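You operate a simulated robot arm through the tools that you are given. There is no shell and no other tool.

Carry out the task below with a simulated robot arm. There is one attempt and no reset: what you move stays moved.

Task
Zero the height gauge on the 50 mm block and lock it.
Fine: the cover goes on the grey pad, the block on the white square. Set down upright: what you pick out.

The check looks at the end state, three seconds after you hand in, the way a careful person would. Anything else that was tipped, shoved, dropped, spilled or broken makes it a failure. A push-on lid holds only when it is set on centred and level and pressed home; a screw cap is set on level and turned clockwise until tight.

Robot
A 7-joint arm with a two-finger parallel gripper, fixed in place. Base frame: the origin is at the foot of the arm, x ahead of it, y to its left, z up; the work surface is at about z = 88. Readings come in cm, rad, newtons and seconds.
With the tool pointing down near the work surface it reaches from about 44 to 92 cm from the base axis. Its first joint turns from -2.007 to 2.007 rad. Payload 3.91 kg.
Tool frame: the origin (TCP) lies between the finger pads and is the grasp point; the fingertips stand 3 cm ahead of it; z points along the fingers, y is the line along which they close. Largest opening 11 cm; finger width 2, thickness 1; the body of the gripper, 4.8 by 11.2 cm, starts 5.5 cm behind the TCP.
Orientation is told as [roll, pitch, yaw] about the base's x, y, z axes, in that order, counted from this pose: with the fingers straight down and closing along the base's y, the tool's x points along the base's -x, its y along +y and its z along -z.

Tools
- The arm moves only by the tool send_rows. Its argument "plan" is a list of rows, each an object of numbers (a shift or turn left out is 0, a gripper value left out holds the last): "tx", "ty", "tz": the shift along the base's x, y, z in mm; "rx", "ry", "rz": the turn, a rotation vector about the base's x, y, z in rad; "grip": the opening in per cent of the stroke, from 0 (shut) to 100 (fully open). In form: [{"tx": .., "ty": .., "tz": .., "rx": .., "ry": .., "rz": .., "grip": ..}, ...]. A call has 1 to 20 rows; each row is the pose to reach, as a shift and turn from the pose commanded when the call began. Each row takes 0.2 s and may step no farther than 5 cm and 0.15 rad from the row before; otherwise, or with a gripper value out of range, the whole call is refused. Where a pose cannot be reached the arm comes as near as it can. A force on the tool above 70 N (or 10 N above the force at the start of the call, whichever is more), or a blocked arm, ends the call early, and 0.2 s more pass. Each finger travels about 15.3 cm/s and halts on what it meets, pressing with about 31 N; the grip force reading is that of the motor and also rises with nothing between the fingers. The clock runs only during rows and for 0.2 s after the last one: add rows that repeat a pose to give the fingers time. It gives the time, the measured TCP pose, the force on the tool (base axes), the opening and the grip force at its end, in the units of the frame above (readings bear some noise), with the torque about the TCP (base axes, N m) and any sound that the robot's microphone picked up.
- Cameras (640 x 400 px; columns grow to the right, rows downward): "scene" is fixed at [22.06, 64.9, 162.47]; the picture's right is [-0.91, -0.41, 0.00], its down [-0.24, 0.54, -0.81] and it looks along [0.33, -0.74, -0.59] (base axes); focal length 355 px, centre (320, 200). "wrist" rides on the gripper at [7.2, 1.7, -10.3] in the tool frame; the picture's right is [-0.23, 0.97, 0.00], its down [-0.76, -0.18, -0.62] and it looks along [-0.61, -0.14, 0.78] (tool axes); focal length 222 px, centre (320, 200). There is no depth. A picture from a camera that has moved, and an enlarged one, comes with that camera's place and axes in the base frame and with its lens.
- get_image(camera): a new picture of that camera. No time passes.
- slide_trunk(by): slides the trunk up (or, below 0, down) by that many cm; the arm rides with it, the base frame stays. It gives what a move gives, with no picture.
- close_up(camera, box): a new picture of the part [left, top, right, bottom] of that camera's present view, enlarged. No time passes.
- sign_off(): hands the job in; it is judged then, once.

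Nothing tells you positions but the pictures and the camera data. Unless the task says otherwise, let go and move clear before handing in.

The tools are called after "Emit:" by a JSON object that holds its "api" and its "payload". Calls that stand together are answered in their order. send_rows: Moves the arm, as the interface text tells. Its arguments: {"type":"object","properties":{"plan":{"type":"array"}},"required":["plan"]} The other tools are called the same way: slide_trunk (by) slides the trunk up or down; get_image (camera) takes a picture; close_up (camera, box) takes an enlarged picture of a part of a camera's view; sign_off () hands the job in.

At the start:

```text
t: 0.0
tool_pos: [53.4, 5.72, 130.68]
tool_rot: [0.0, -0.001, 0.001]
force: [0.0, 0.6, 0.6]
moment: [0.02, -0.01, 0.02]
opening: 10.98
grip_force: 0.1
trunk travel left (down, up): [-85.0, 14.0]
```

scene: 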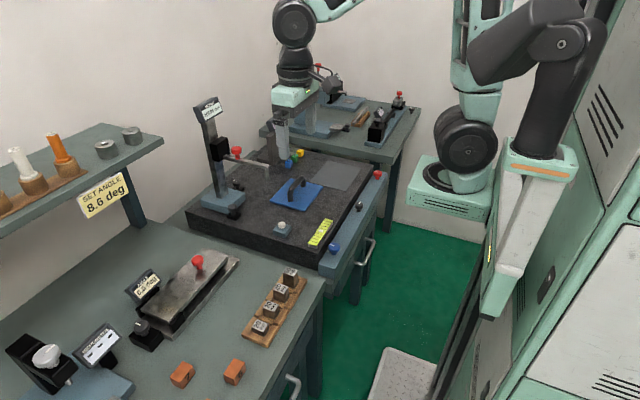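
wrist: 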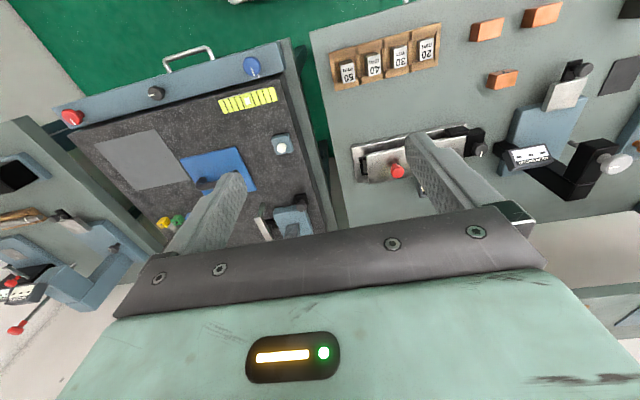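

I see a granite surface plate with a height gauge, a blue cover, a grey pad and coloured controls. A left bench carries a rack of blocks marked in sizes. I'll look closer before moving.

Emit:
{"api": "close_up", "payload": {"camera": "scene", "box": [180, 80, 400, 280]}}

Emit:
{"api": "close_up", "payload": {"camera": "scene", "box": [0, 220, 340, 400]}}

Emit:
{"api": "close_up", "payload": {"camera": "wrist", "box": [40, 30, 340, 240]}}

Emit:
{"api": "close_up", "payload": {"camera": "wrist", "box": [300, 0, 640, 220]}}

```text
2.00 times, centred on (290, 180) of scene
camera zoom: at [22.06, 64.9, 162.47], right [-0.91, -0.41, 0.0], down [-0.24, 0.54, -0.81], along [0.33, -0.74, -0.59], focal length 710 px, centre (380, 240)
```

zoom: 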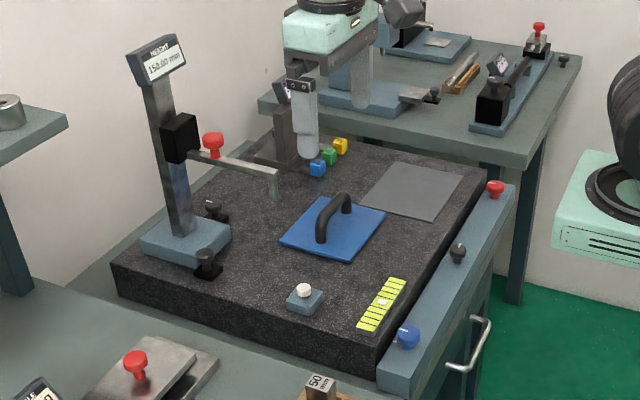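

```text
1.88 times, centred on (170, 310) of scene
camera zoom: at [22.06, 64.9, 162.47], right [-0.91, -0.41, 0.0], down [-0.24, 0.54, -0.81], along [0.33, -0.74, -0.59], focal length 668 px, centre (602, -7)
```

zoom: 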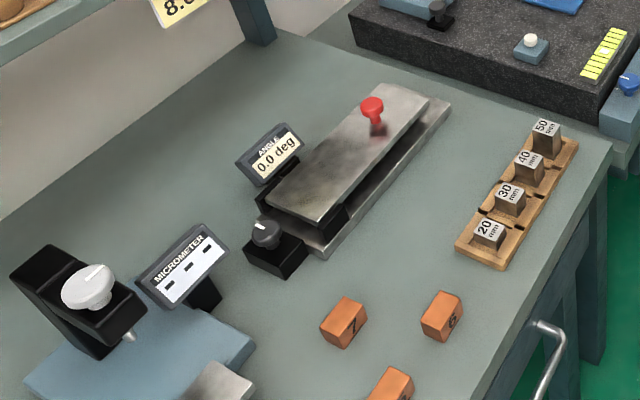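

```text
1.90 times, centred on (190, 135) of wrist
camera zoom: at [46.1, 7.67, 141.09], right [0.23, 0.97, 0.0], down [0.76, -0.18, 0.62], along [0.61, -0.14, -0.78], focal length 423 px, centre (568, 324)
```

zoom: 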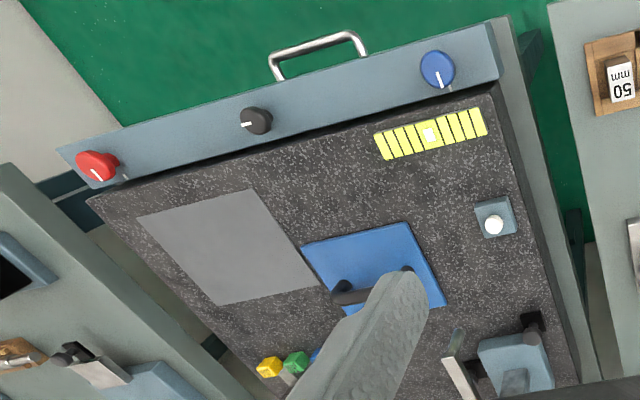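

```text
1.82 times, centred on (470, 110) of wrist
camera zoom: at [46.1, 7.67, 141.09], right [0.23, 0.97, 0.0], down [0.76, -0.18, 0.62], along [0.61, -0.14, -0.78], focal length 404 px, centre (47, 364)
```

zoom: 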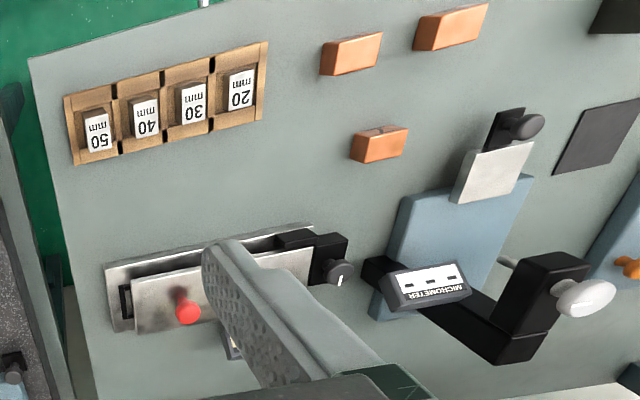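

The plate top comes out at about z = 88, with the height gauge near (92, -12), the cover near (71, -26) and the pad near (64, -45). The 50 block is near (54, 11). I'll move the arm back and tilt it to get a good look at the gauge.

Emit:
{"api": "send_rows", "payload": {"plan": [{"tx": -10, "ty": -40, "tz": -10, "ry": -0.1}, {"tx": -20, "ty": -80, "tz": -20, "ry": -0.2}, {"tx": -30, "ty": -120, "tz": -30, "ry": -0.3}, {"tx": -34, "ty": -160, "tz": -40, "ry": -0.4}, {"tx": -34, "ty": -160, "tz": -40, "ry": -0.45}]}}

Emit:
{"api": "get_image", "payload": {"camera": "wrist"}}

Emit:
{"api": "get_image", "payload": {"camera": "scene"}}

```text
t: 1.2
tool_pos: [51.46, -10.16, 128.17]
tool_rot: [-0.002, -0.45, 0.001]
force: [-0.3, -0.1, 0.2]
moment: [-0.03, 0.01, 0.02]
opening: 10.99
grip_force: 0.1
out of reach, approached as far as the arm can: row 4, 5
trunk travel left (down, up): [-85.0, 14.0]
```

```text
taken
camera wrist: at [40.51, -8.29, 134.41], right [0.2, 0.97, 0.1], down [0.42, -0.18, 0.89], along [0.89, -0.14, -0.44], focal length 222 px, centre (320, 200)
```

wrist: 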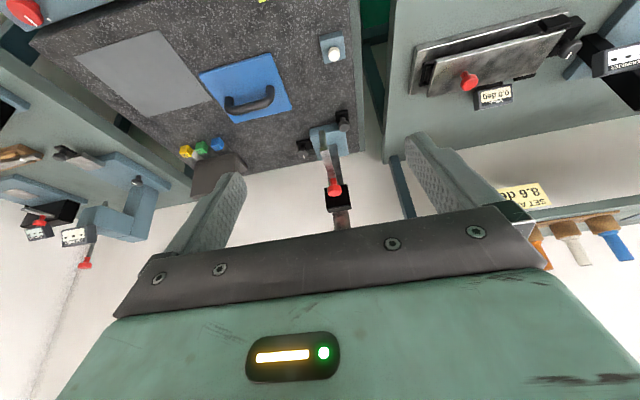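

```text
taken
```

scene: 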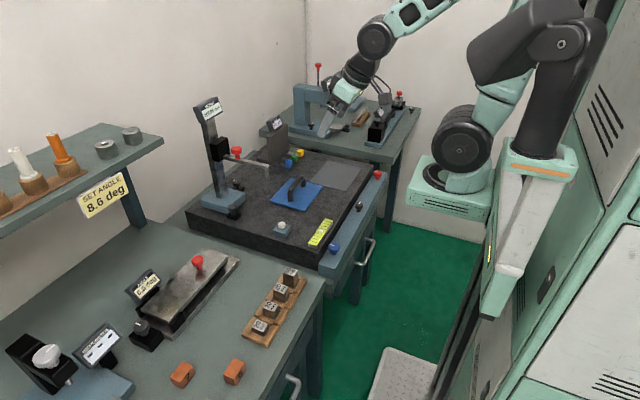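

The view is upside-down but useful. I'll zoom in on the gauge and on the other parts of the plate.

Emit:
{"api": "close_up", "payload": {"camera": "wrist", "box": [280, 90, 400, 240]}}

Emit:
{"api": "close_up", "payload": {"camera": "wrist", "box": [160, 20, 380, 180]}}

Emit:
{"api": "close_up", "payload": {"camera": "scene", "box": [180, 90, 280, 230]}}

Emit:
{"api": "close_up", "payload": {"camera": "scene", "box": [230, 100, 390, 220]}}

```text
2.67 times, centred on (340, 165) of wrist
camera zoom: at [40.51, -8.29, 134.41], right [0.2, 0.97, 0.1], down [0.42, -0.18, 0.89], along [0.89, -0.14, -0.44], focal length 592 px, centre (267, 293)
```

zoom: 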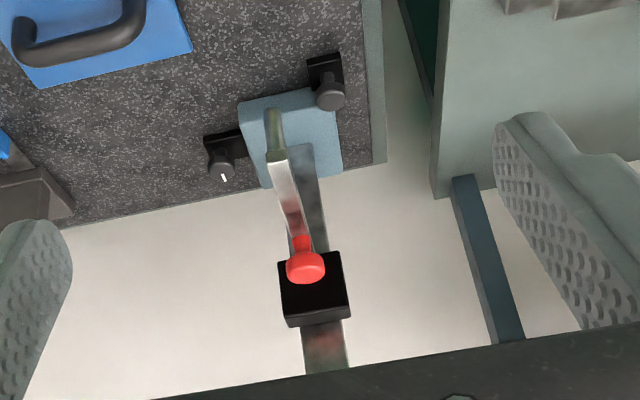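

```text
2.50 times, centred on (270, 100) of wrist
camera zoom: at [40.51, -8.29, 134.41], right [0.2, 0.97, 0.1], down [0.42, -0.18, 0.89], along [0.89, -0.14, -0.44], focal length 555 px, centre (445, 450)
```

zoom: 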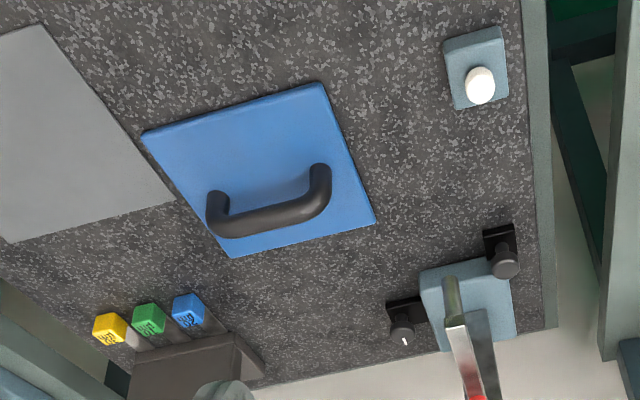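

```text
2.86 times, centred on (230, 160) of scene
camera zoom: at [22.06, 64.9, 162.47], right [-0.91, -0.41, 0.0], down [-0.24, 0.54, -0.81], along [0.33, -0.74, -0.59], focal length 1014 px, centre (577, 314)
```

zoom: 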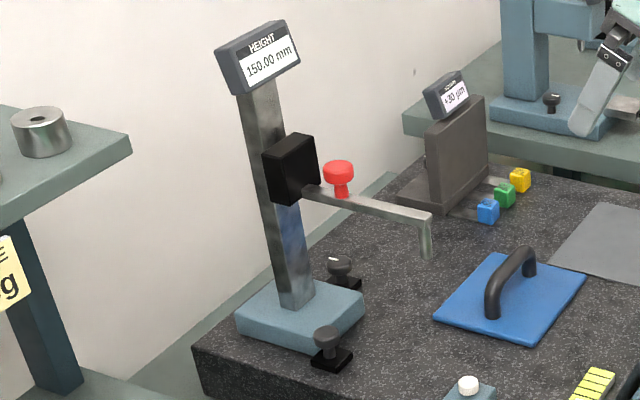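

```text
3.33 times, centred on (310, 160) of scene
camera zoom: at [22.06, 64.9, 162.47], right [-0.91, -0.41, 0.0], down [-0.24, 0.54, -0.81], along [0.33, -0.74, -0.59], focal length 1183 px, centre (353, 333)
```

zoom: 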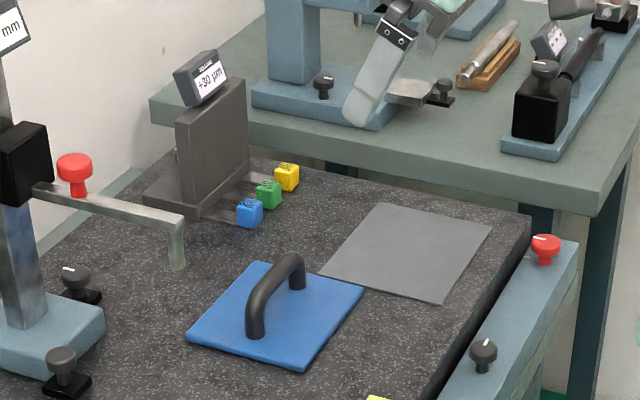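

The gauge base is near (92, -12), with two black knobs flanking it. The scriber tip is near (73.5, -11.4, 103), and the white square must be under the cover. I'll straighten the tool and move closer to look at the knobs.

Emit:
{"api": "send_rows", "payload": {"plan": [{"tx": 30, "ty": -30, "tz": 0, "ry": 0.12}, {"tx": 60, "ty": -60, "tz": -10, "ry": 0.24}, {"tx": 90, "ty": -90, "tz": -30, "ry": 0.36}, {"tx": 120, "ty": -120, "tz": -60, "ry": 0.45}, {"tx": 140, "ty": -150, "tz": -90, "ry": 0.45}]}}

Emit:
{"api": "get_image", "payload": {"camera": "wrist"}}

```text
refused: row 4 steps farther than a row can; nothing moved
```

```text
taken
camera wrist: at [40.51, -8.29, 134.41], right [0.2, 0.97, 0.1], down [0.42, -0.18, 0.89], along [0.89, -0.14, -0.44], focal length 222 px, centre (320, 200)
```

wrist: 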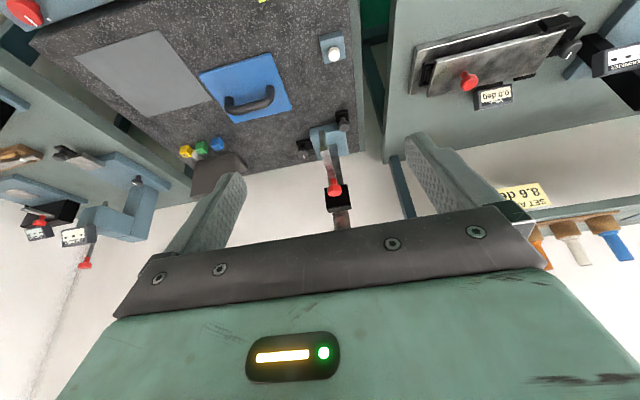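

That plan stepped too far in one row, so I'll use smaller steps to the same viewpoint.

Emit:
{"api": "send_rows", "payload": {"plan": [{"tx": 25, "ty": -25, "tz": 0, "ry": 0.12}, {"tx": 50, "ty": -50, "tz": -10, "ry": 0.24}, {"tx": 75, "ty": -75, "tz": -30, "ry": 0.36}, {"tx": 100, "ty": -100, "tz": -55, "ry": 0.45}, {"tx": 125, "ty": -125, "tz": -80, "ry": 0.45}, {"tx": 140, "ty": -150, "tz": -110, "ry": 0.45}]}}

Emit:
{"api": "get_image", "payload": {"camera": "wrist"}}

Emit:
{"api": "get_image", "payload": {"camera": "scene"}}

```text
t: 2.6
tool_pos: [65.46, -25.12, 117.11]
tool_rot: [-0.001, -0.002, 0.002]
force: [-0.7, 1.1, -0.1]
moment: [-0.05, -0.04, 0.05]
opening: 11.03
grip_force: 0.0
trunk travel left (down, up): [-85.0, 14.0]
```

```text
taken
camera wrist: at [58.22, -23.31, 127.55], right [0.23, 0.97, 0.0], down [0.76, -0.18, 0.62], along [0.61, -0.14, -0.78], focal length 222 px, centre (320, 200)
```

wrist: 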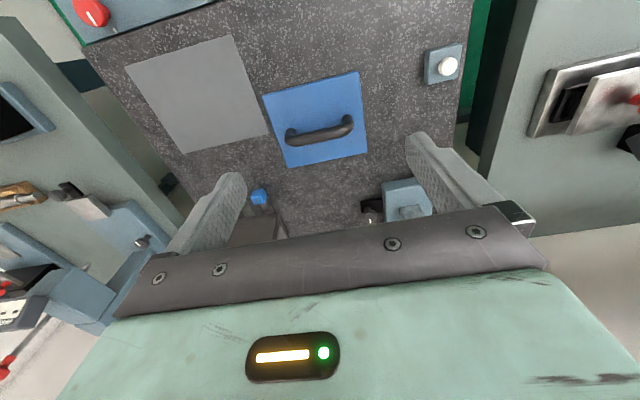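

```text
taken
```

scene: 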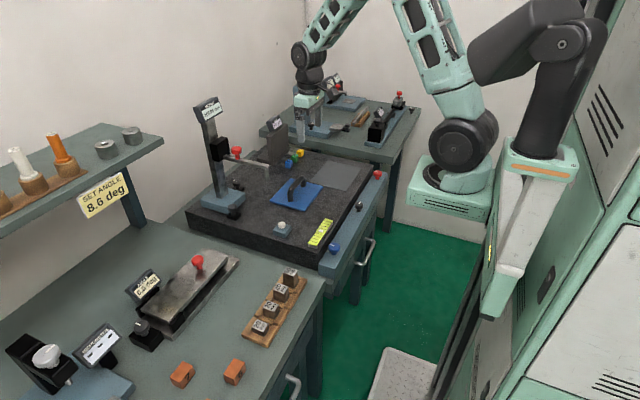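

Now I'll zoom in to measure the cover, its handle and the pad from this viewpoint.

Emit:
{"api": "close_up", "payload": {"camera": "wrist", "box": [230, 50, 400, 180]}}

Emit:
{"api": "close_up", "payload": {"camera": "wrist", "box": [110, 20, 290, 170]}}

Emit:
{"api": "close_up", "payload": {"camera": "wrist", "box": [330, 150, 450, 240]}}

Emit:
{"api": "close_up", "payload": {"camera": "scene", "box": [260, 140, 360, 220]}}

```text
3.08 times, centred on (315, 115) of wrist
camera zoom: at [58.22, -23.31, 127.55], right [0.23, 0.97, 0.0], down [0.76, -0.18, 0.62], along [0.61, -0.14, -0.78], focal length 684 px, centre (335, 462)
```

zoom: 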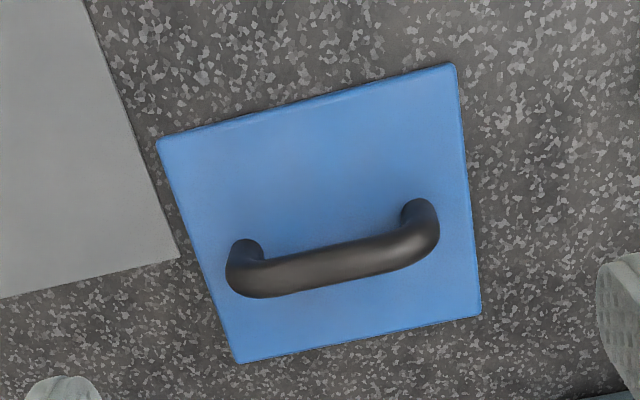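

```text
2.67 times, centred on (200, 95) of wrist
camera zoom: at [58.22, -23.31, 127.55], right [0.23, 0.97, 0.0], down [0.76, -0.18, 0.62], along [0.61, -0.14, -0.78], focal length 592 px, centre (640, 480)
```

zoom: 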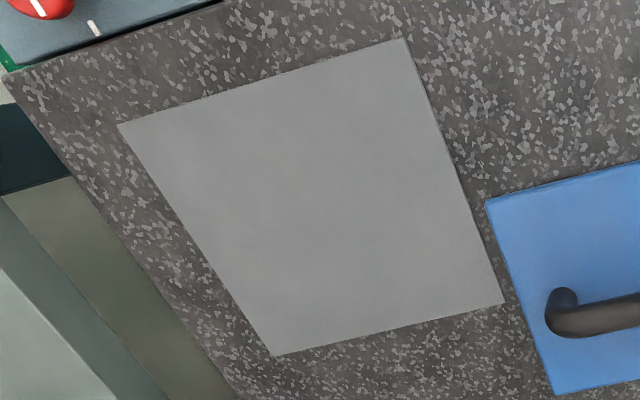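

```text
4.44 times, centred on (390, 195) of wrist
camera zoom: at [58.22, -23.31, 127.55], right [0.23, 0.97, 0.0], down [0.76, -0.18, 0.62], along [0.61, -0.14, -0.78], focal length 987 px, centre (9, 222)
```

zoom: 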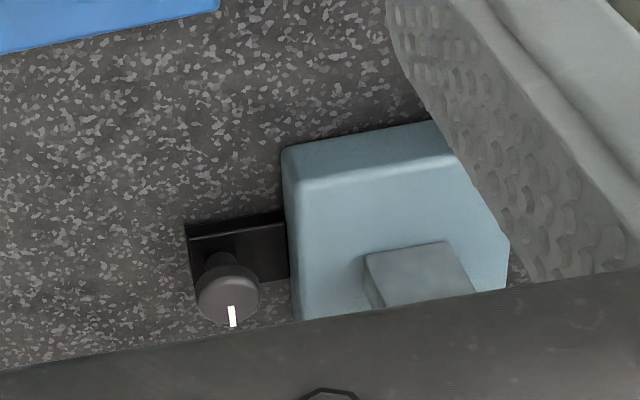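

```text
5.00 times, centred on (310, 180) of scene
camera zoom: at [22.06, 64.9, 162.47], right [-0.91, -0.41, 0.0], down [-0.24, 0.54, -0.81], along [0.33, -0.74, -0.59], focal length 1775 px, centre (370, 300)
```

zoom: 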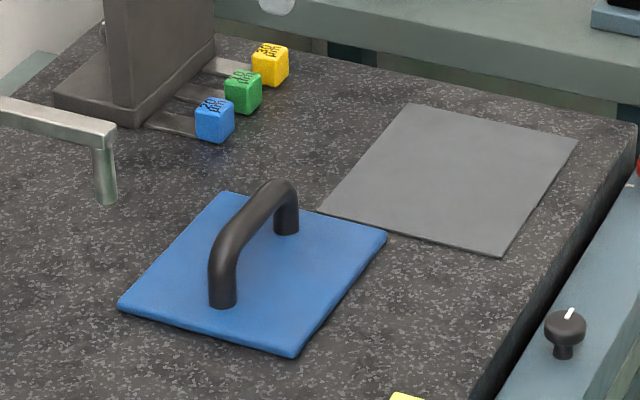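

The cover is centred at about (72.1, -26.7), and its handle bar runs along y at z≈94. The pad centre is about (64.1, -44.8). I'll yaw the gripper 90° above the handle and look again.

Emit:
{"api": "send_rows", "payload": {"plan": [{"tx": 6, "ty": -1, "rz": 0.145}, {"tx": 12, "ty": -3, "rz": 0.29}, {"tx": 18, "ty": -5, "rz": 0.435}, {"tx": 24, "ty": -7, "rz": 0.58}, {"tx": 30, "ty": -9, "rz": 0.725}, {"tx": 36, "ty": -11, "rz": 0.87}, {"tx": 42, "ty": -13, "rz": 1.015}, {"tx": 48, "ty": -15, "rz": 1.16}, {"tx": 54, "ty": -15, "rz": 1.305}, {"tx": 60, "ty": -15, "rz": 1.45}, {"tx": 66, "ty": -15, "rz": 1.5708}]}}

Emit:
{"api": "get_image", "payload": {"camera": "wrist"}}

Emit:
{"api": "get_image", "payload": {"camera": "scene"}}

```text
t: 5.0
tool_pos: [72.18, -26.68, 117.13]
tool_rot: [0.001, 0.0, 1.574]
force: [0.1, 0.1, 0.0]
moment: [-0.01, 0.02, 0.01]
opening: 10.99
grip_force: 0.0
trunk travel left (down, up): [-85.0, 14.0]
```

```text
taken
camera wrist: at [70.47, -33.63, 127.55], right [-0.97, 0.22, 0.0], down [0.17, 0.76, 0.62], along [0.14, 0.61, -0.78], focal length 222 px, centre (320, 200)
```

wrist: 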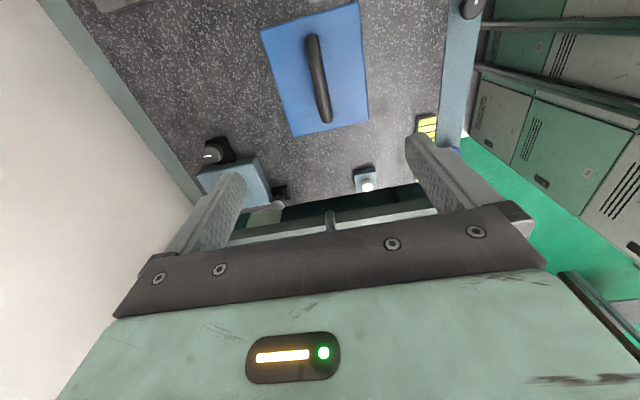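

```text
taken
```

scene: 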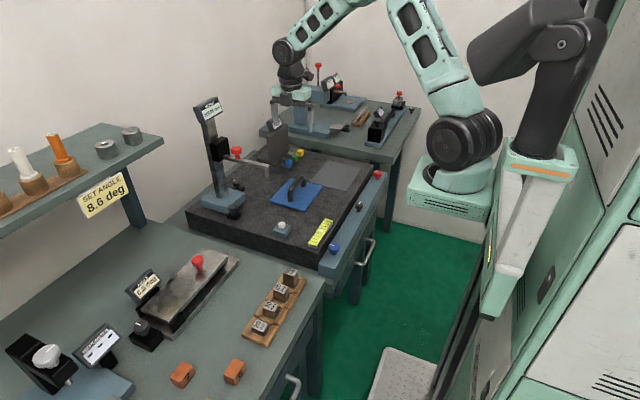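

I'll refine the handle position from this new angle.

Emit:
{"api": "close_up", "payload": {"camera": "wrist", "box": [240, 0, 390, 140]}}

Emit:
{"api": "close_up", "payload": {"camera": "wrist", "box": [180, 120, 300, 220]}}

```text
2.86 times, centred on (315, 70) of wrist
camera zoom: at [70.47, -33.63, 127.55], right [-0.97, 0.22, 0.0], down [0.17, 0.76, 0.62], along [0.14, 0.61, -0.78], focal length 635 px, centre (334, 571)
```

zoom: 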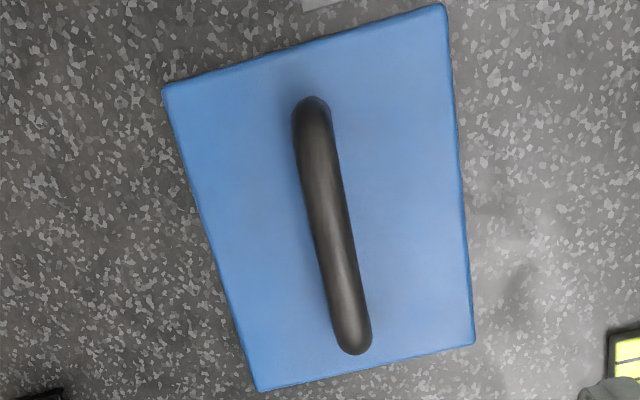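

```text
4.00 times, centred on (240, 170) of wrist
camera zoom: at [70.47, -33.63, 127.55], right [-0.97, 0.22, 0.0], down [0.17, 0.76, 0.62], along [0.14, 0.61, -0.78], focal length 888 px, centre (640, 320)
```

zoom: 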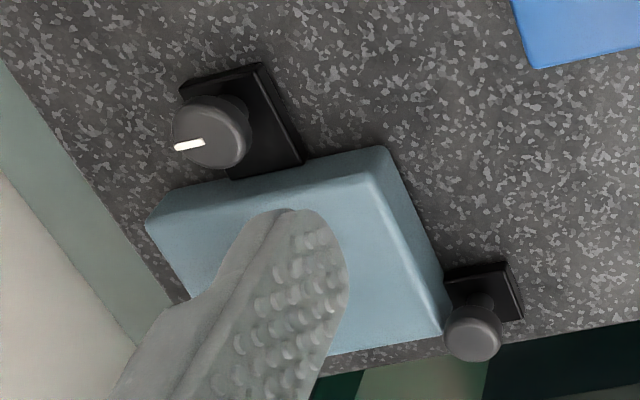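

The two views agree: handle centre at (72.0, -26.7) and cover centre at (72.1, -26.65). I'll descend onto the handle and grip it.

Emit:
{"api": "send_rows", "payload": {"plan": [{"tz": -45, "grip": 60}, {"tx": -1, "tz": -90, "grip": 60}, {"tx": -1, "tz": -135}, {"tx": -1, "tz": -180}, {"tx": -1, "tz": -215}, {"tx": -1, "tz": -230}, {"tx": -1, "tz": -230, "grip": 60}]}}

Emit:
{"api": "get_image", "payload": {"camera": "wrist"}}

Emit:
{"api": "close_up", "payload": {"camera": "scene", "box": [220, 100, 380, 220]}}

```text
t: 6.6
tool_pos: [72.04, -26.55, 94.04]
tool_rot: [0.0, 0.001, 1.571]
force: [0.1, 0.3, -0.6]
moment: [-0.01, -0.02, -0.02]
opening: 6.59
grip_force: 0.1
trunk travel left (down, up): [-85.0, 14.0]
```

```text
taken
camera wrist: at [70.29, -33.62, 104.51], right [-0.97, 0.23, 0.0], down [0.18, 0.76, 0.62], along [0.14, 0.61, -0.78], focal length 222 px, centre (320, 200)
```

wrist: 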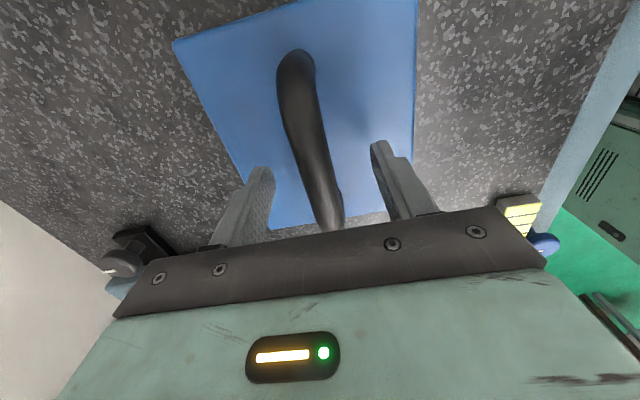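

```text
3.33 times, centred on (300, 160) of scene
camera zoom: at [22.06, 64.9, 162.47], right [-0.91, -0.41, 0.0], down [-0.24, 0.54, -0.81], along [0.33, -0.74, -0.59], focal length 1183 px, centre (387, 333)
```

zoom: 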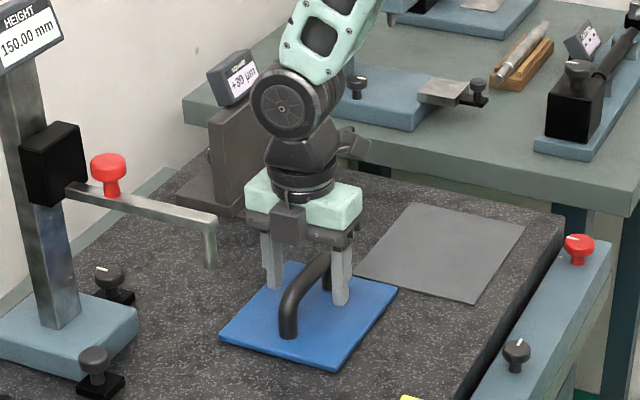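

The fingers straddle the bar. I'll close, then lift a little.

Emit:
{"api": "send_rows", "payload": {"plan": [{"grip": 20}, {"grip": 10}, {"grip": 0}, {"grip": 0}, {"tz": 5, "grip": 0}, {"tz": 20, "grip": 0}, {"tz": 40, "grip": 0}, {"tz": 60, "grip": 0}]}}

Emit:
{"api": "close_up", "payload": {"camera": "scene", "box": [220, 100, 380, 220]}}

Emit:
{"api": "get_image", "payload": {"camera": "wrist"}}

```text
t: 8.4
tool_pos: [71.97, -26.51, 100.08]
tool_rot: [-0.001, 0.0, 1.569]
force: [-0.1, 0.0, 0.3]
moment: [-0.02, 0.02, -0.06]
opening: 0.02
grip_force: 31.0
trunk travel left (down, up): [-85.0, 14.0]
```

```text
3.33 times, centred on (300, 160) of scene
camera zoom: at [22.06, 64.9, 162.47], right [-0.91, -0.41, 0.0], down [-0.24, 0.54, -0.81], along [0.33, -0.74, -0.59], focal length 1183 px, centre (387, 333)
```

zoom: 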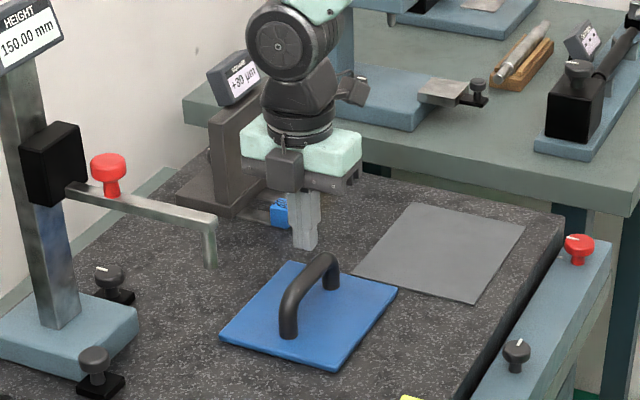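

```text
taken
camera wrist: at [70.29, -33.61, 110.53], right [-0.97, 0.23, 0.0], down [0.18, 0.76, 0.62], along [0.14, 0.61, -0.78], focal length 222 px, centre (320, 200)
```

wrist: 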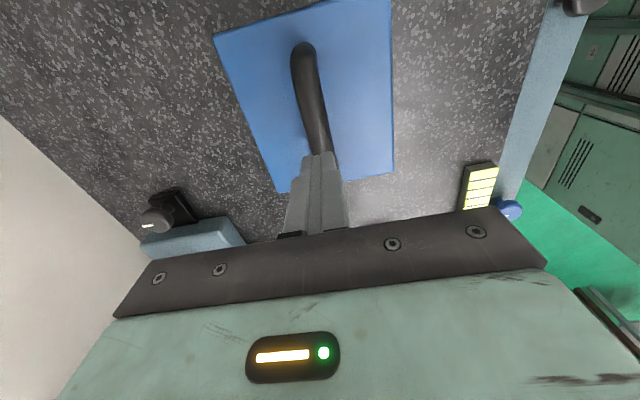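

The fingers closed to zero, so the grasp slipped off or missed, and the cover hasn't moved. I'll reopen, go slightly lower, close without lifting and read the opening.

Emit:
{"api": "send_rows", "payload": {"plan": [{"grip": 60}, {"grip": 60}, {"tz": -30, "grip": 60}, {"tz": -60, "grip": 60}, {"tz": -70, "grip": 60}, {"tz": -70, "grip": 60}]}}

Emit:
{"api": "close_up", "payload": {"camera": "scene", "box": [260, 130, 360, 210]}}

Emit:
{"api": "get_image", "payload": {"camera": "wrist"}}

```text
t: 9.8
tool_pos: [72.01, -26.52, 93.06]
tool_rot: [0.0, 0.0, 1.572]
force: [-0.2, 0.9, -0.5]
moment: [-0.01, -0.04, -0.01]
opening: 6.61
grip_force: 0.1
trunk travel left (down, up): [-85.0, 14.0]
```

```text
5.00 times, centred on (310, 170) of scene
camera zoom: at [22.06, 64.9, 162.47], right [-0.91, -0.41, 0.0], down [-0.24, 0.54, -0.81], along [0.33, -0.74, -0.59], focal length 1775 px, centre (370, 350)
```

zoom: 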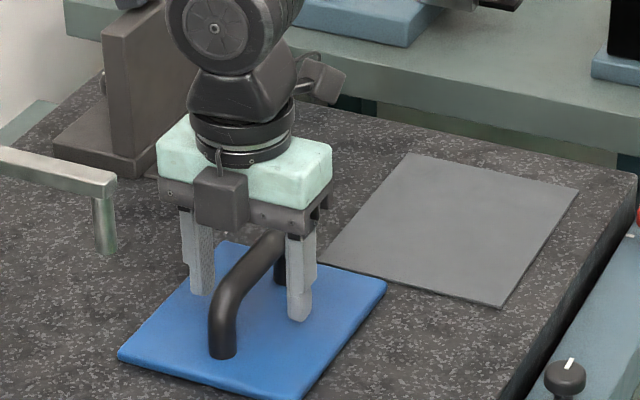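

```text
taken
camera wrist: at [70.37, -33.58, 103.5], right [-0.97, 0.23, 0.0], down [0.18, 0.76, 0.62], along [0.14, 0.61, -0.78], focal length 222 px, centre (320, 200)
```

wrist: 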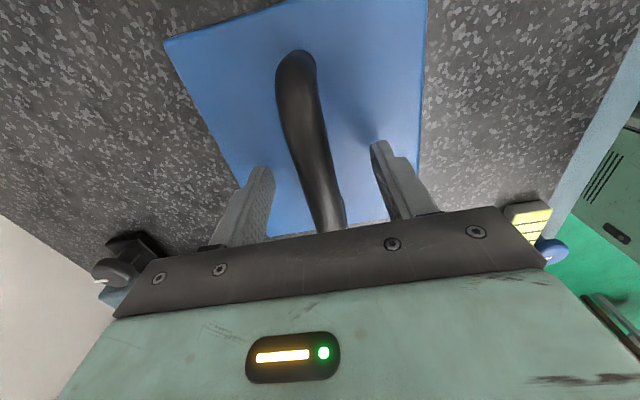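

Emit:
{"api": "send_rows", "payload": {"plan": [{"grip": 30}, {"grip": 10}, {"grip": 5}, {"grip": 5}]}}

Emit:
{"api": "close_up", "payload": {"camera": "scene", "box": [260, 130, 360, 210]}}

Emit:
{"api": "get_image", "payload": {"camera": "wrist"}}

```text
t: 10.8
tool_pos: [72.07, -26.59, 93.12]
tool_rot: [0.001, 0.0, 1.571]
force: [0.2, -0.1, 0.0]
moment: [-0.02, 0.0, -0.05]
opening: 1.91
grip_force: 31.1
trunk travel left (down, up): [-85.0, 14.0]
```

```text
5.00 times, centred on (310, 170) of scene
camera zoom: at [22.06, 64.9, 162.47], right [-0.91, -0.41, 0.0], down [-0.24, 0.54, -0.81], along [0.33, -0.74, -0.59], focal length 1775 px, centre (370, 350)
```

zoom: 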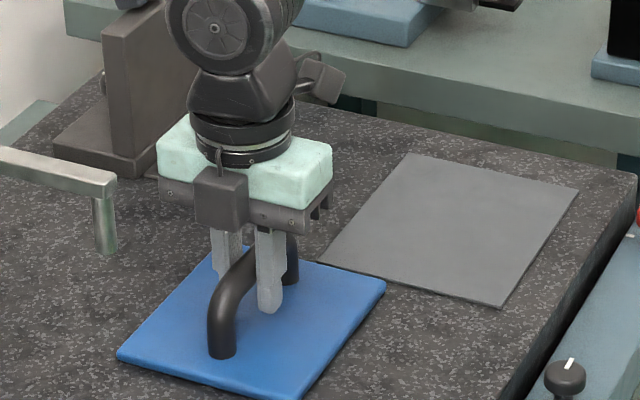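

```text
taken
camera wrist: at [70.37, -33.58, 103.51], right [-0.97, 0.23, 0.0], down [0.18, 0.76, 0.62], along [0.14, 0.61, -0.78], focal length 222 px, centre (320, 200)
```

wrist: 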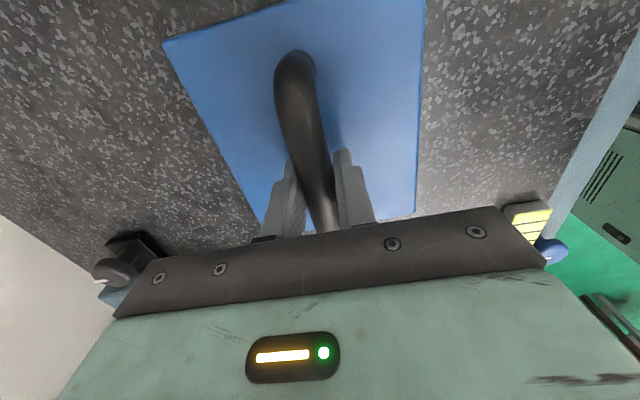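

It's gripped now at 1.91 cm opening. I'll lift slowly and watch the load.

Emit:
{"api": "send_rows", "payload": {"plan": [{"tz": 1, "grip": 0}, {"tz": 2, "grip": 0}, {"tz": 4, "grip": 0}, {"tz": 6, "grip": 0}, {"tz": 8, "grip": 0}]}}

Emit:
{"api": "get_image", "payload": {"camera": "wrist"}}

Emit:
{"api": "close_up", "payload": {"camera": "scene", "box": [260, 130, 360, 210]}}

```text
t: 12.0
tool_pos: [72.05, -26.43, 93.88]
tool_rot: [0.0, 0.001, 1.572]
force: [0.3, -0.2, -2.0]
moment: [0.05, -0.01, -0.02]
opening: 1.91
grip_force: 31.0
trunk travel left (down, up): [-85.0, 14.0]
```

```text
taken
camera wrist: at [70.36, -33.62, 104.34], right [-0.97, 0.23, 0.0], down [0.18, 0.76, 0.62], along [0.14, 0.61, -0.78], focal length 222 px, centre (320, 200)
```

wrist: 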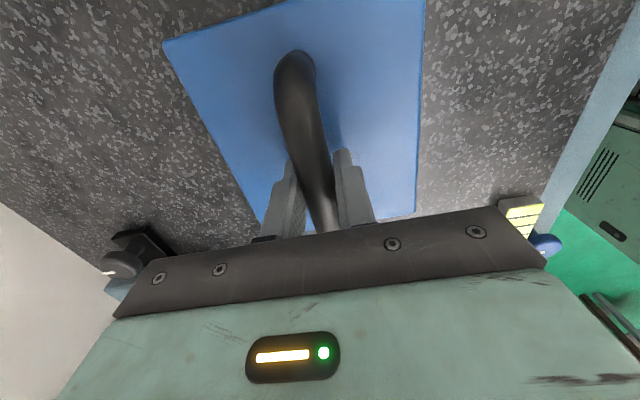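

```text
5.00 times, centred on (310, 170) of scene
camera zoom: at [22.06, 64.9, 162.47], right [-0.91, -0.41, 0.0], down [-0.24, 0.54, -0.81], along [0.33, -0.74, -0.59], focal length 1775 px, centre (370, 350)
```

zoom: 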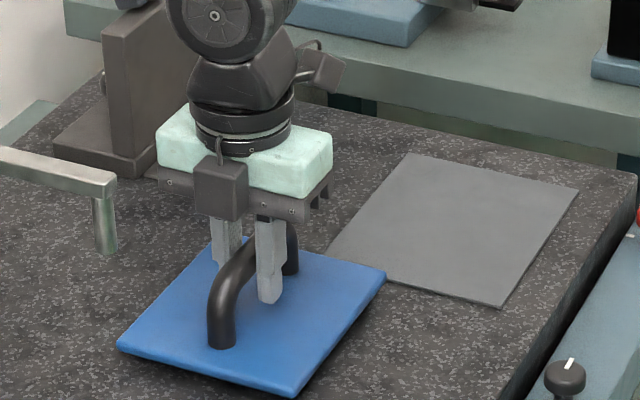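

The cover is lifting cleanly, about 2 N of load. I'll carry it over the pad and measure its alignment before lowering.

Emit:
{"api": "send_rows", "payload": {"plan": [{"tz": 12}, {"tz": 25}, {"tz": 40}, {"tx": -8, "ty": -18, "tz": 45}, {"tx": -20, "ty": -45, "tz": 45}, {"tx": -32, "ty": -72, "tz": 45}, {"tx": -44, "ty": -100, "tz": 45}, {"tx": -56, "ty": -127, "tz": 45}, {"tx": -68, "ty": -154, "tz": 45}, {"tx": -76, "ty": -172, "tz": 45}, {"tx": -80, "ty": -181, "tz": 45}, {"tx": -80, "ty": -181, "tz": 40}]}}

Emit:
{"api": "get_image", "payload": {"camera": "wrist"}}

Emit:
{"api": "get_image", "payload": {"camera": "scene"}}

```text
t: 14.6
tool_pos: [64.09, -44.69, 97.95]
tool_rot: [0.001, 0.0, 1.573]
force: [-1.0, -0.8, -2.1]
moment: [0.02, 0.0, 0.03]
opening: 1.92
grip_force: 30.8
trunk travel left (down, up): [-85.0, 14.0]
```

```text
taken
camera wrist: at [62.37, -51.76, 108.31], right [-0.97, 0.23, 0.0], down [0.18, 0.76, 0.62], along [0.14, 0.61, -0.78], focal length 222 px, centre (320, 200)
```

wrist: 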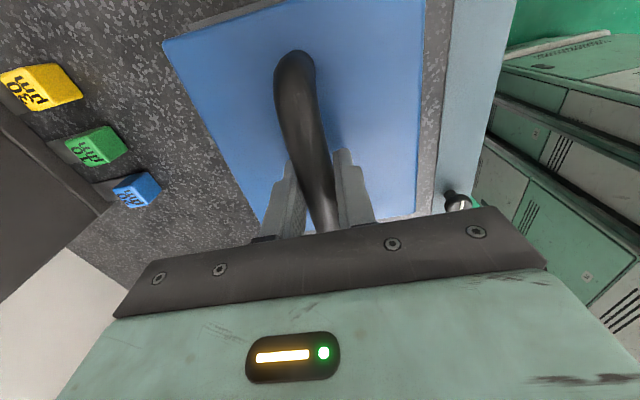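

```text
taken
```

scene: 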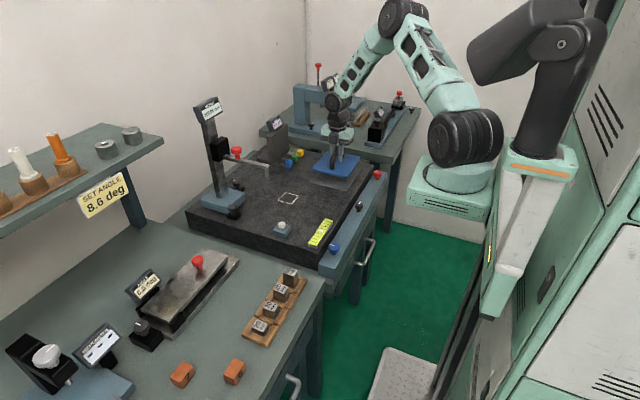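

The white square outline now shows where the cover was. I'll lower the cover onto the pad, slowly near the end.

Emit:
{"api": "send_rows", "payload": {"plan": [{"ty": -1, "tz": -15}, {"ty": -1, "tz": -30}, {"ty": -1, "tz": -40}, {"ty": -1, "tz": -44}, {"ty": -1, "tz": -46}, {"ty": -1, "tz": -47}, {"ty": -1, "tz": -48}]}}

Emit:
{"api": "close_up", "payload": {"camera": "scene", "box": [280, 120, 400, 220]}}

Emit:
{"api": "get_image", "payload": {"camera": "wrist"}}

```text
t: 16.2
tool_pos: [64.09, -44.8, 93.4]
tool_rot: [-0.004, 0.002, 1.572]
force: [-2.9, 2.0, 25.1]
moment: [0.02, 0.04, -0.05]
opening: 1.93
grip_force: 31.0
trunk travel left (down, up): [-85.0, 14.0]
```

```text
4.00 times, centred on (340, 170) of scene
camera zoom: at [22.06, 64.9, 162.47], right [-0.91, -0.41, 0.0], down [-0.24, 0.54, -0.81], along [0.33, -0.74, -0.59], focal length 1420 px, centre (240, 320)
```

zoom: 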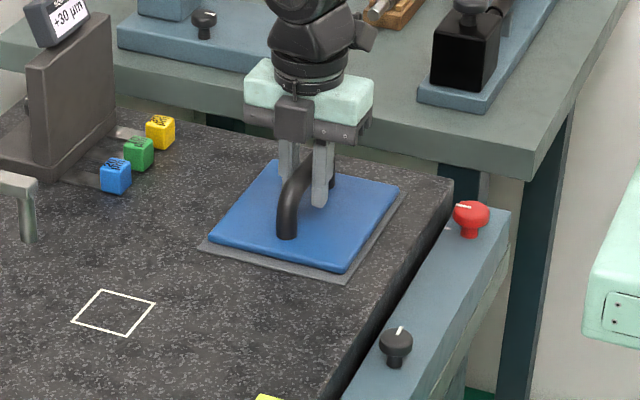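

```text
taken
camera wrist: at [62.36, -51.82, 103.81], right [-0.97, 0.23, 0.0], down [0.17, 0.76, 0.62], along [0.14, 0.61, -0.78], focal length 222 px, centre (320, 200)
```

wrist: 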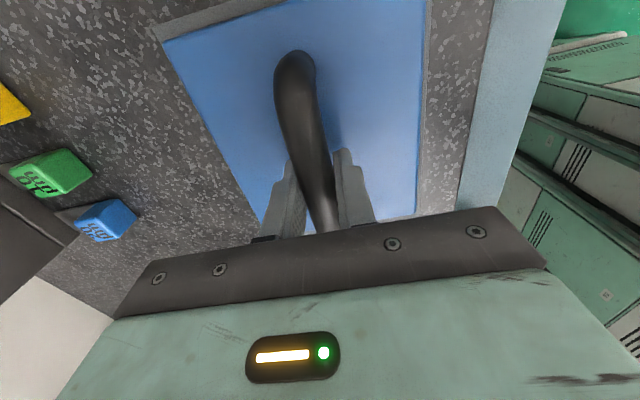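

The cover is seated on the pad with firm contact. I'll ease the pressure, open and rise.

Emit:
{"api": "send_rows", "payload": {"plan": [{"tz": 2}, {"tz": 2, "grip": 30}, {"tz": 2, "grip": 50}, {"tz": 2, "grip": 60}, {"tz": 30}, {"tz": 70}, {"tz": 110}, {"tz": 150}]}}

Emit:
{"api": "get_image", "payload": {"camera": "wrist"}}

Emit:
{"api": "close_up", "payload": {"camera": "scene", "box": [280, 120, 400, 220]}}

```text
t: 18.0
tool_pos: [64.08, -44.74, 108.13]
tool_rot: [0.0, -0.001, 1.571]
force: [-0.4, 0.1, -0.3]
moment: [0.03, 0.07, 0.01]
opening: 6.6
grip_force: 0.2
trunk travel left (down, up): [-85.0, 14.0]
```

```text
taken
camera wrist: at [62.39, -51.82, 118.5], right [-0.97, 0.23, 0.0], down [0.18, 0.76, 0.62], along [0.14, 0.61, -0.78], focal length 222 px, centre (320, 200)
```

wrist: 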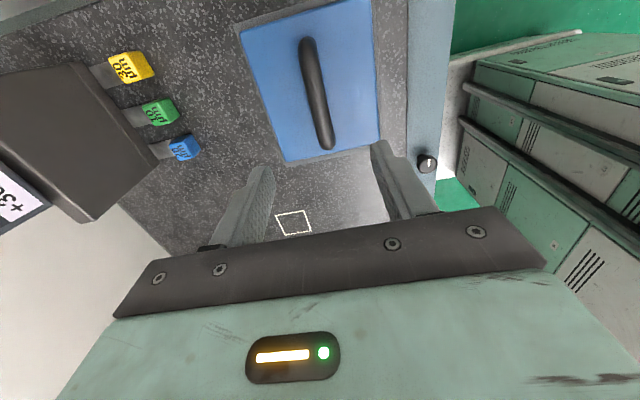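

```text
4.00 times, centred on (340, 170) of scene
camera zoom: at [22.06, 64.9, 162.47], right [-0.91, -0.41, 0.0], down [-0.24, 0.54, -0.81], along [0.33, -0.74, -0.59], focal length 1420 px, centre (240, 320)
```

zoom: 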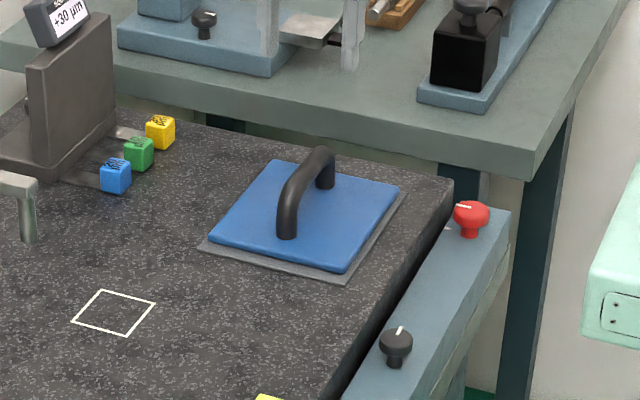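

The cover is down on the pad. I'll verify it's inside the pad and locate the white square.

Emit:
{"api": "close_up", "payload": {"camera": "wrist", "box": [225, 0, 395, 170]}}

Emit:
{"api": "close_up", "payload": {"camera": "wrist", "box": [260, 190, 340, 250]}}

Emit:
{"api": "close_up", "payload": {"camera": "scene", "box": [200, 120, 340, 240]}}

```text
2.35 times, centred on (310, 85) of wrist
camera zoom: at [62.39, -51.82, 118.5], right [-0.97, 0.23, 0.0], down [0.18, 0.76, 0.62], along [0.14, 0.61, -0.78], focal length 523 px, centre (344, 471)
```

zoom: 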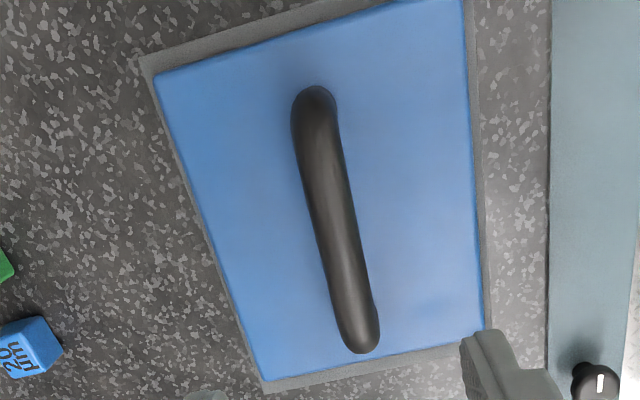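

```text
6.67 times, centred on (300, 220) of wrist
camera zoom: at [62.39, -51.82, 118.5], right [-0.97, 0.23, 0.0], down [0.18, 0.76, 0.62], along [0.14, 0.61, -0.78], focal length 1481 px, centre (453, 67)
```

zoom: 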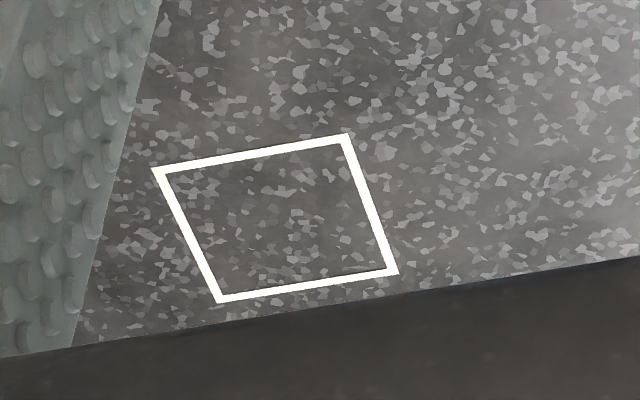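

```text
3.33 times, centred on (270, 180) of scene
camera zoom: at [22.06, 64.9, 162.47], right [-0.91, -0.41, 0.0], down [-0.24, 0.54, -0.81], along [0.33, -0.74, -0.59], focal length 1183 px, centre (487, 267)
```

zoom: 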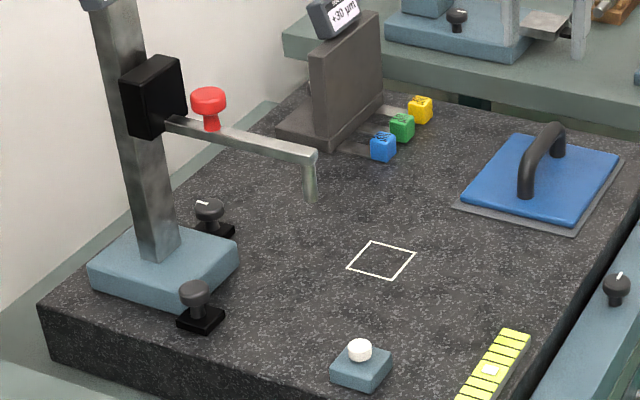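

The cover sits inside the pad on all sides. The white square is about 5.5 cm wide and centred near (74.0, -23.5), while the scriber tip is near (73.5, -11.5). So the gauge must slide about 12 cm in -y, or the arm must move. I'll inspect the gauge from the side.

Emit:
{"api": "send_rows", "payload": {"plan": [{"tx": 25, "ty": 25, "tz": 0, "rx": 0.1}, {"tx": 50, "ty": 50, "tz": -10, "rx": 0.2}, {"tx": 75, "ty": 75, "tz": -20, "rx": 0.3}, {"tx": 100, "ty": 100, "tz": -40, "rx": 0.4}, {"tx": 100, "ty": 100, "tz": -50, "rx": 0.5}]}}

Emit:
{"api": "get_image", "payload": {"camera": "wrist"}}

```text
t: 19.2
tool_pos: [74.01, -34.56, 103.01]
tool_rot: [0.001, -0.501, 1.571]
force: [-0.8, 0.1, 0.4]
moment: [-0.01, -0.02, -0.03]
opening: 6.62
grip_force: 0.1
trunk travel left (down, up): [-85.0, 14.0]
```

```text
taken
camera wrist: at [72.39, -45.76, 108.77], right [-0.97, 0.2, 0.11], down [0.18, 0.37, 0.91], along [0.14, 0.91, -0.39], focal length 222 px, centre (320, 200)
```

wrist: 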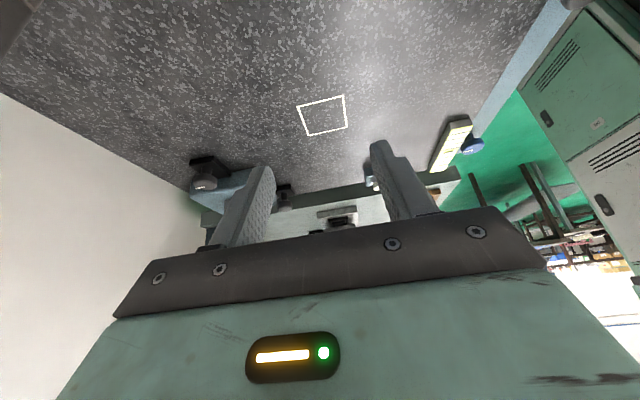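

I'll yaw toward the gauge and open the fingers to clear the view.

Emit:
{"api": "send_rows", "payload": {"plan": [{"rz": -0.12, "tz": 10, "grip": 100}, {"rz": -0.24, "tz": 20}, {"rz": -0.36, "tz": 30}, {"rz": -0.46, "tz": 40}]}}

Emit:
{"api": "get_image", "payload": {"camera": "wrist"}}

Emit:
{"api": "close_up", "payload": {"camera": "wrist", "box": [220, 100, 400, 240]}}

```text
t: 20.2
tool_pos: [74.09, -34.79, 107.1]
tool_rot: [0.0, -0.501, 1.11]
force: [-0.4, -0.2, 0.0]
moment: [-0.02, 0.01, 0.02]
opening: 11.0
grip_force: 0.0
trunk travel left (down, up): [-85.0, 14.0]
```

```text
taken
camera wrist: at [67.54, -43.94, 112.8], right [-0.78, 0.61, 0.11], down [0.32, 0.25, 0.91], along [0.53, 0.75, -0.4], focal length 222 px, centre (320, 200)
```

wrist: 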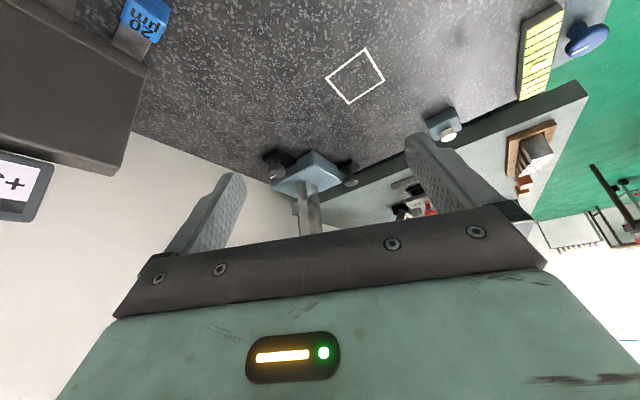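

```text
2.86 times, centred on (310, 170) of wrist
camera zoom: at [67.54, -43.94, 112.8], right [-0.78, 0.61, 0.11], down [0.32, 0.25, 0.91], along [0.53, 0.75, -0.4], focal length 635 px, centre (349, 286)
```

zoom: 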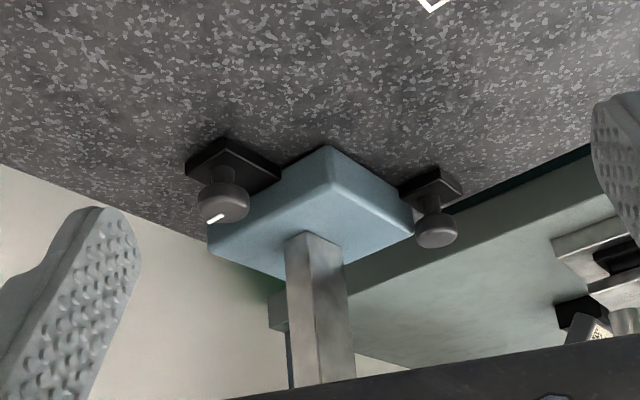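

The close-ups look crisp, so I'll zoom tightly on each knob and on the carriage from both cameras.

Emit:
{"api": "close_up", "payload": {"camera": "scene", "box": [220, 195, 250, 225]}}

Emit:
{"api": "close_up", "payload": {"camera": "scene", "box": [225, 170, 255, 200]}}

Emit:
{"api": "close_up", "payload": {"camera": "scene", "box": [200, 120, 280, 190]}}

Emit:
{"api": "close_up", "payload": {"camera": "wrist", "box": [260, 140, 370, 200]}}

Emit:
{"api": "close_up", "payload": {"camera": "scene", "box": [265, 215, 345, 265]}}

```text
13.33 times, centred on (235, 210) of scene
camera zoom: at [22.06, 64.9, 162.47], right [-0.91, -0.41, 0.0], down [-0.24, 0.54, -0.81], along [0.33, -0.74, -0.59], focal length 4733 px, centre (1453, 67)
```

zoom: 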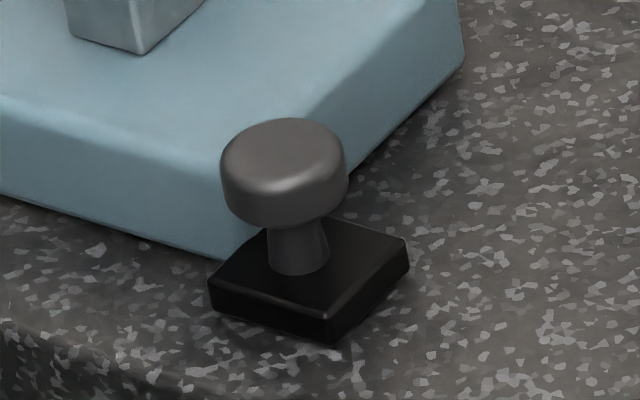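

```text
13.33 times, centred on (240, 185) of scene
camera zoom: at [22.06, 64.9, 162.47], right [-0.91, -0.41, 0.0], down [-0.24, 0.54, -0.81], along [0.33, -0.74, -0.59], focal length 4733 px, centre (1387, 400)
```

zoom: 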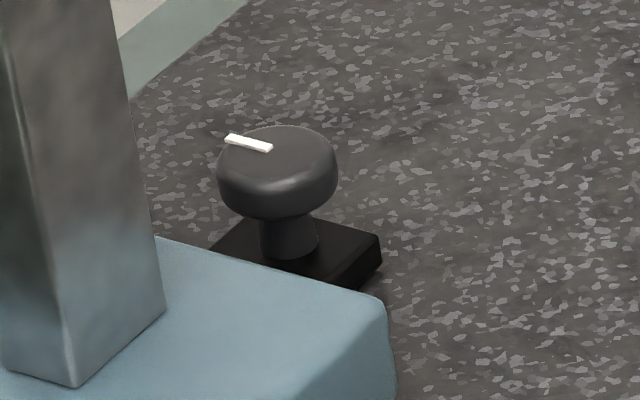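

```text
5.71 times, centred on (240, 155) of scene
camera zoom: at [22.06, 64.9, 162.47], right [-0.91, -0.41, 0.0], down [-0.24, 0.54, -0.81], along [0.33, -0.74, -0.59], focal length 2028 px, centre (777, 457)
```

zoom: 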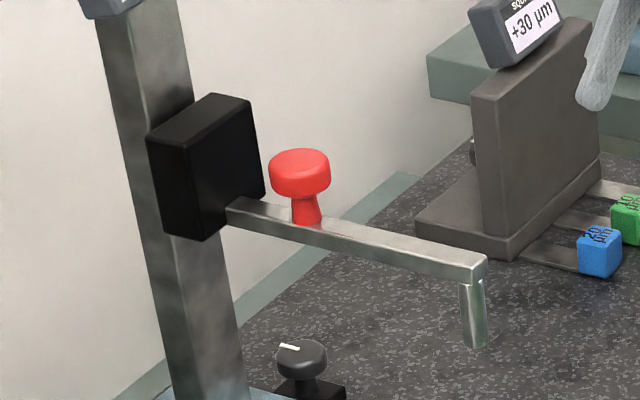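

```text
5.82 times, centred on (315, 170) of wrist
camera zoom: at [67.54, -43.94, 112.8], right [-0.78, 0.61, 0.11], down [0.32, 0.25, 0.91], along [0.53, 0.75, -0.4], focal length 1292 px, centre (349, 374)
```

zoom: 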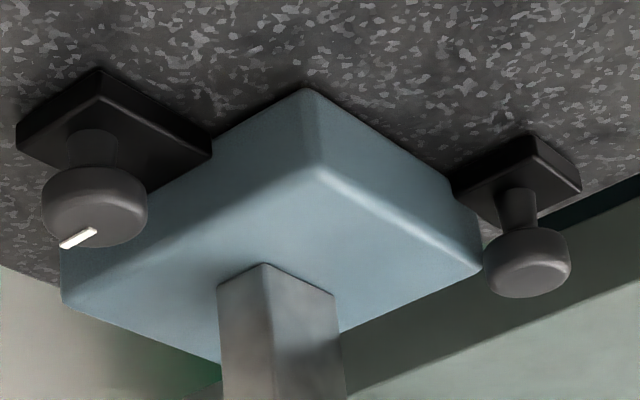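

```text
8.00 times, centred on (305, 240) of scene
camera zoom: at [22.06, 64.9, 162.47], right [-0.91, -0.41, 0.0], down [-0.24, 0.54, -0.81], along [0.33, -0.74, -0.59], focal length 2840 px, centre (440, -120)
```

zoom: 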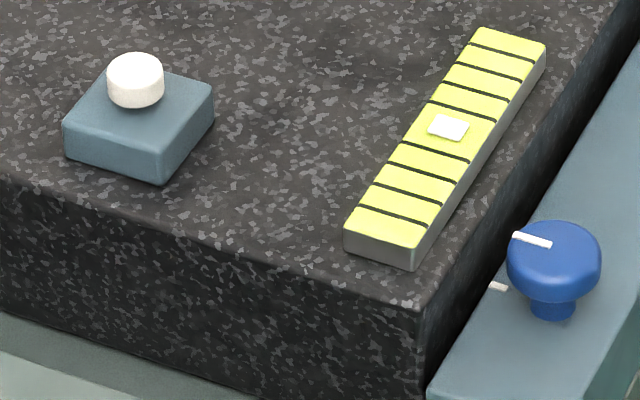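

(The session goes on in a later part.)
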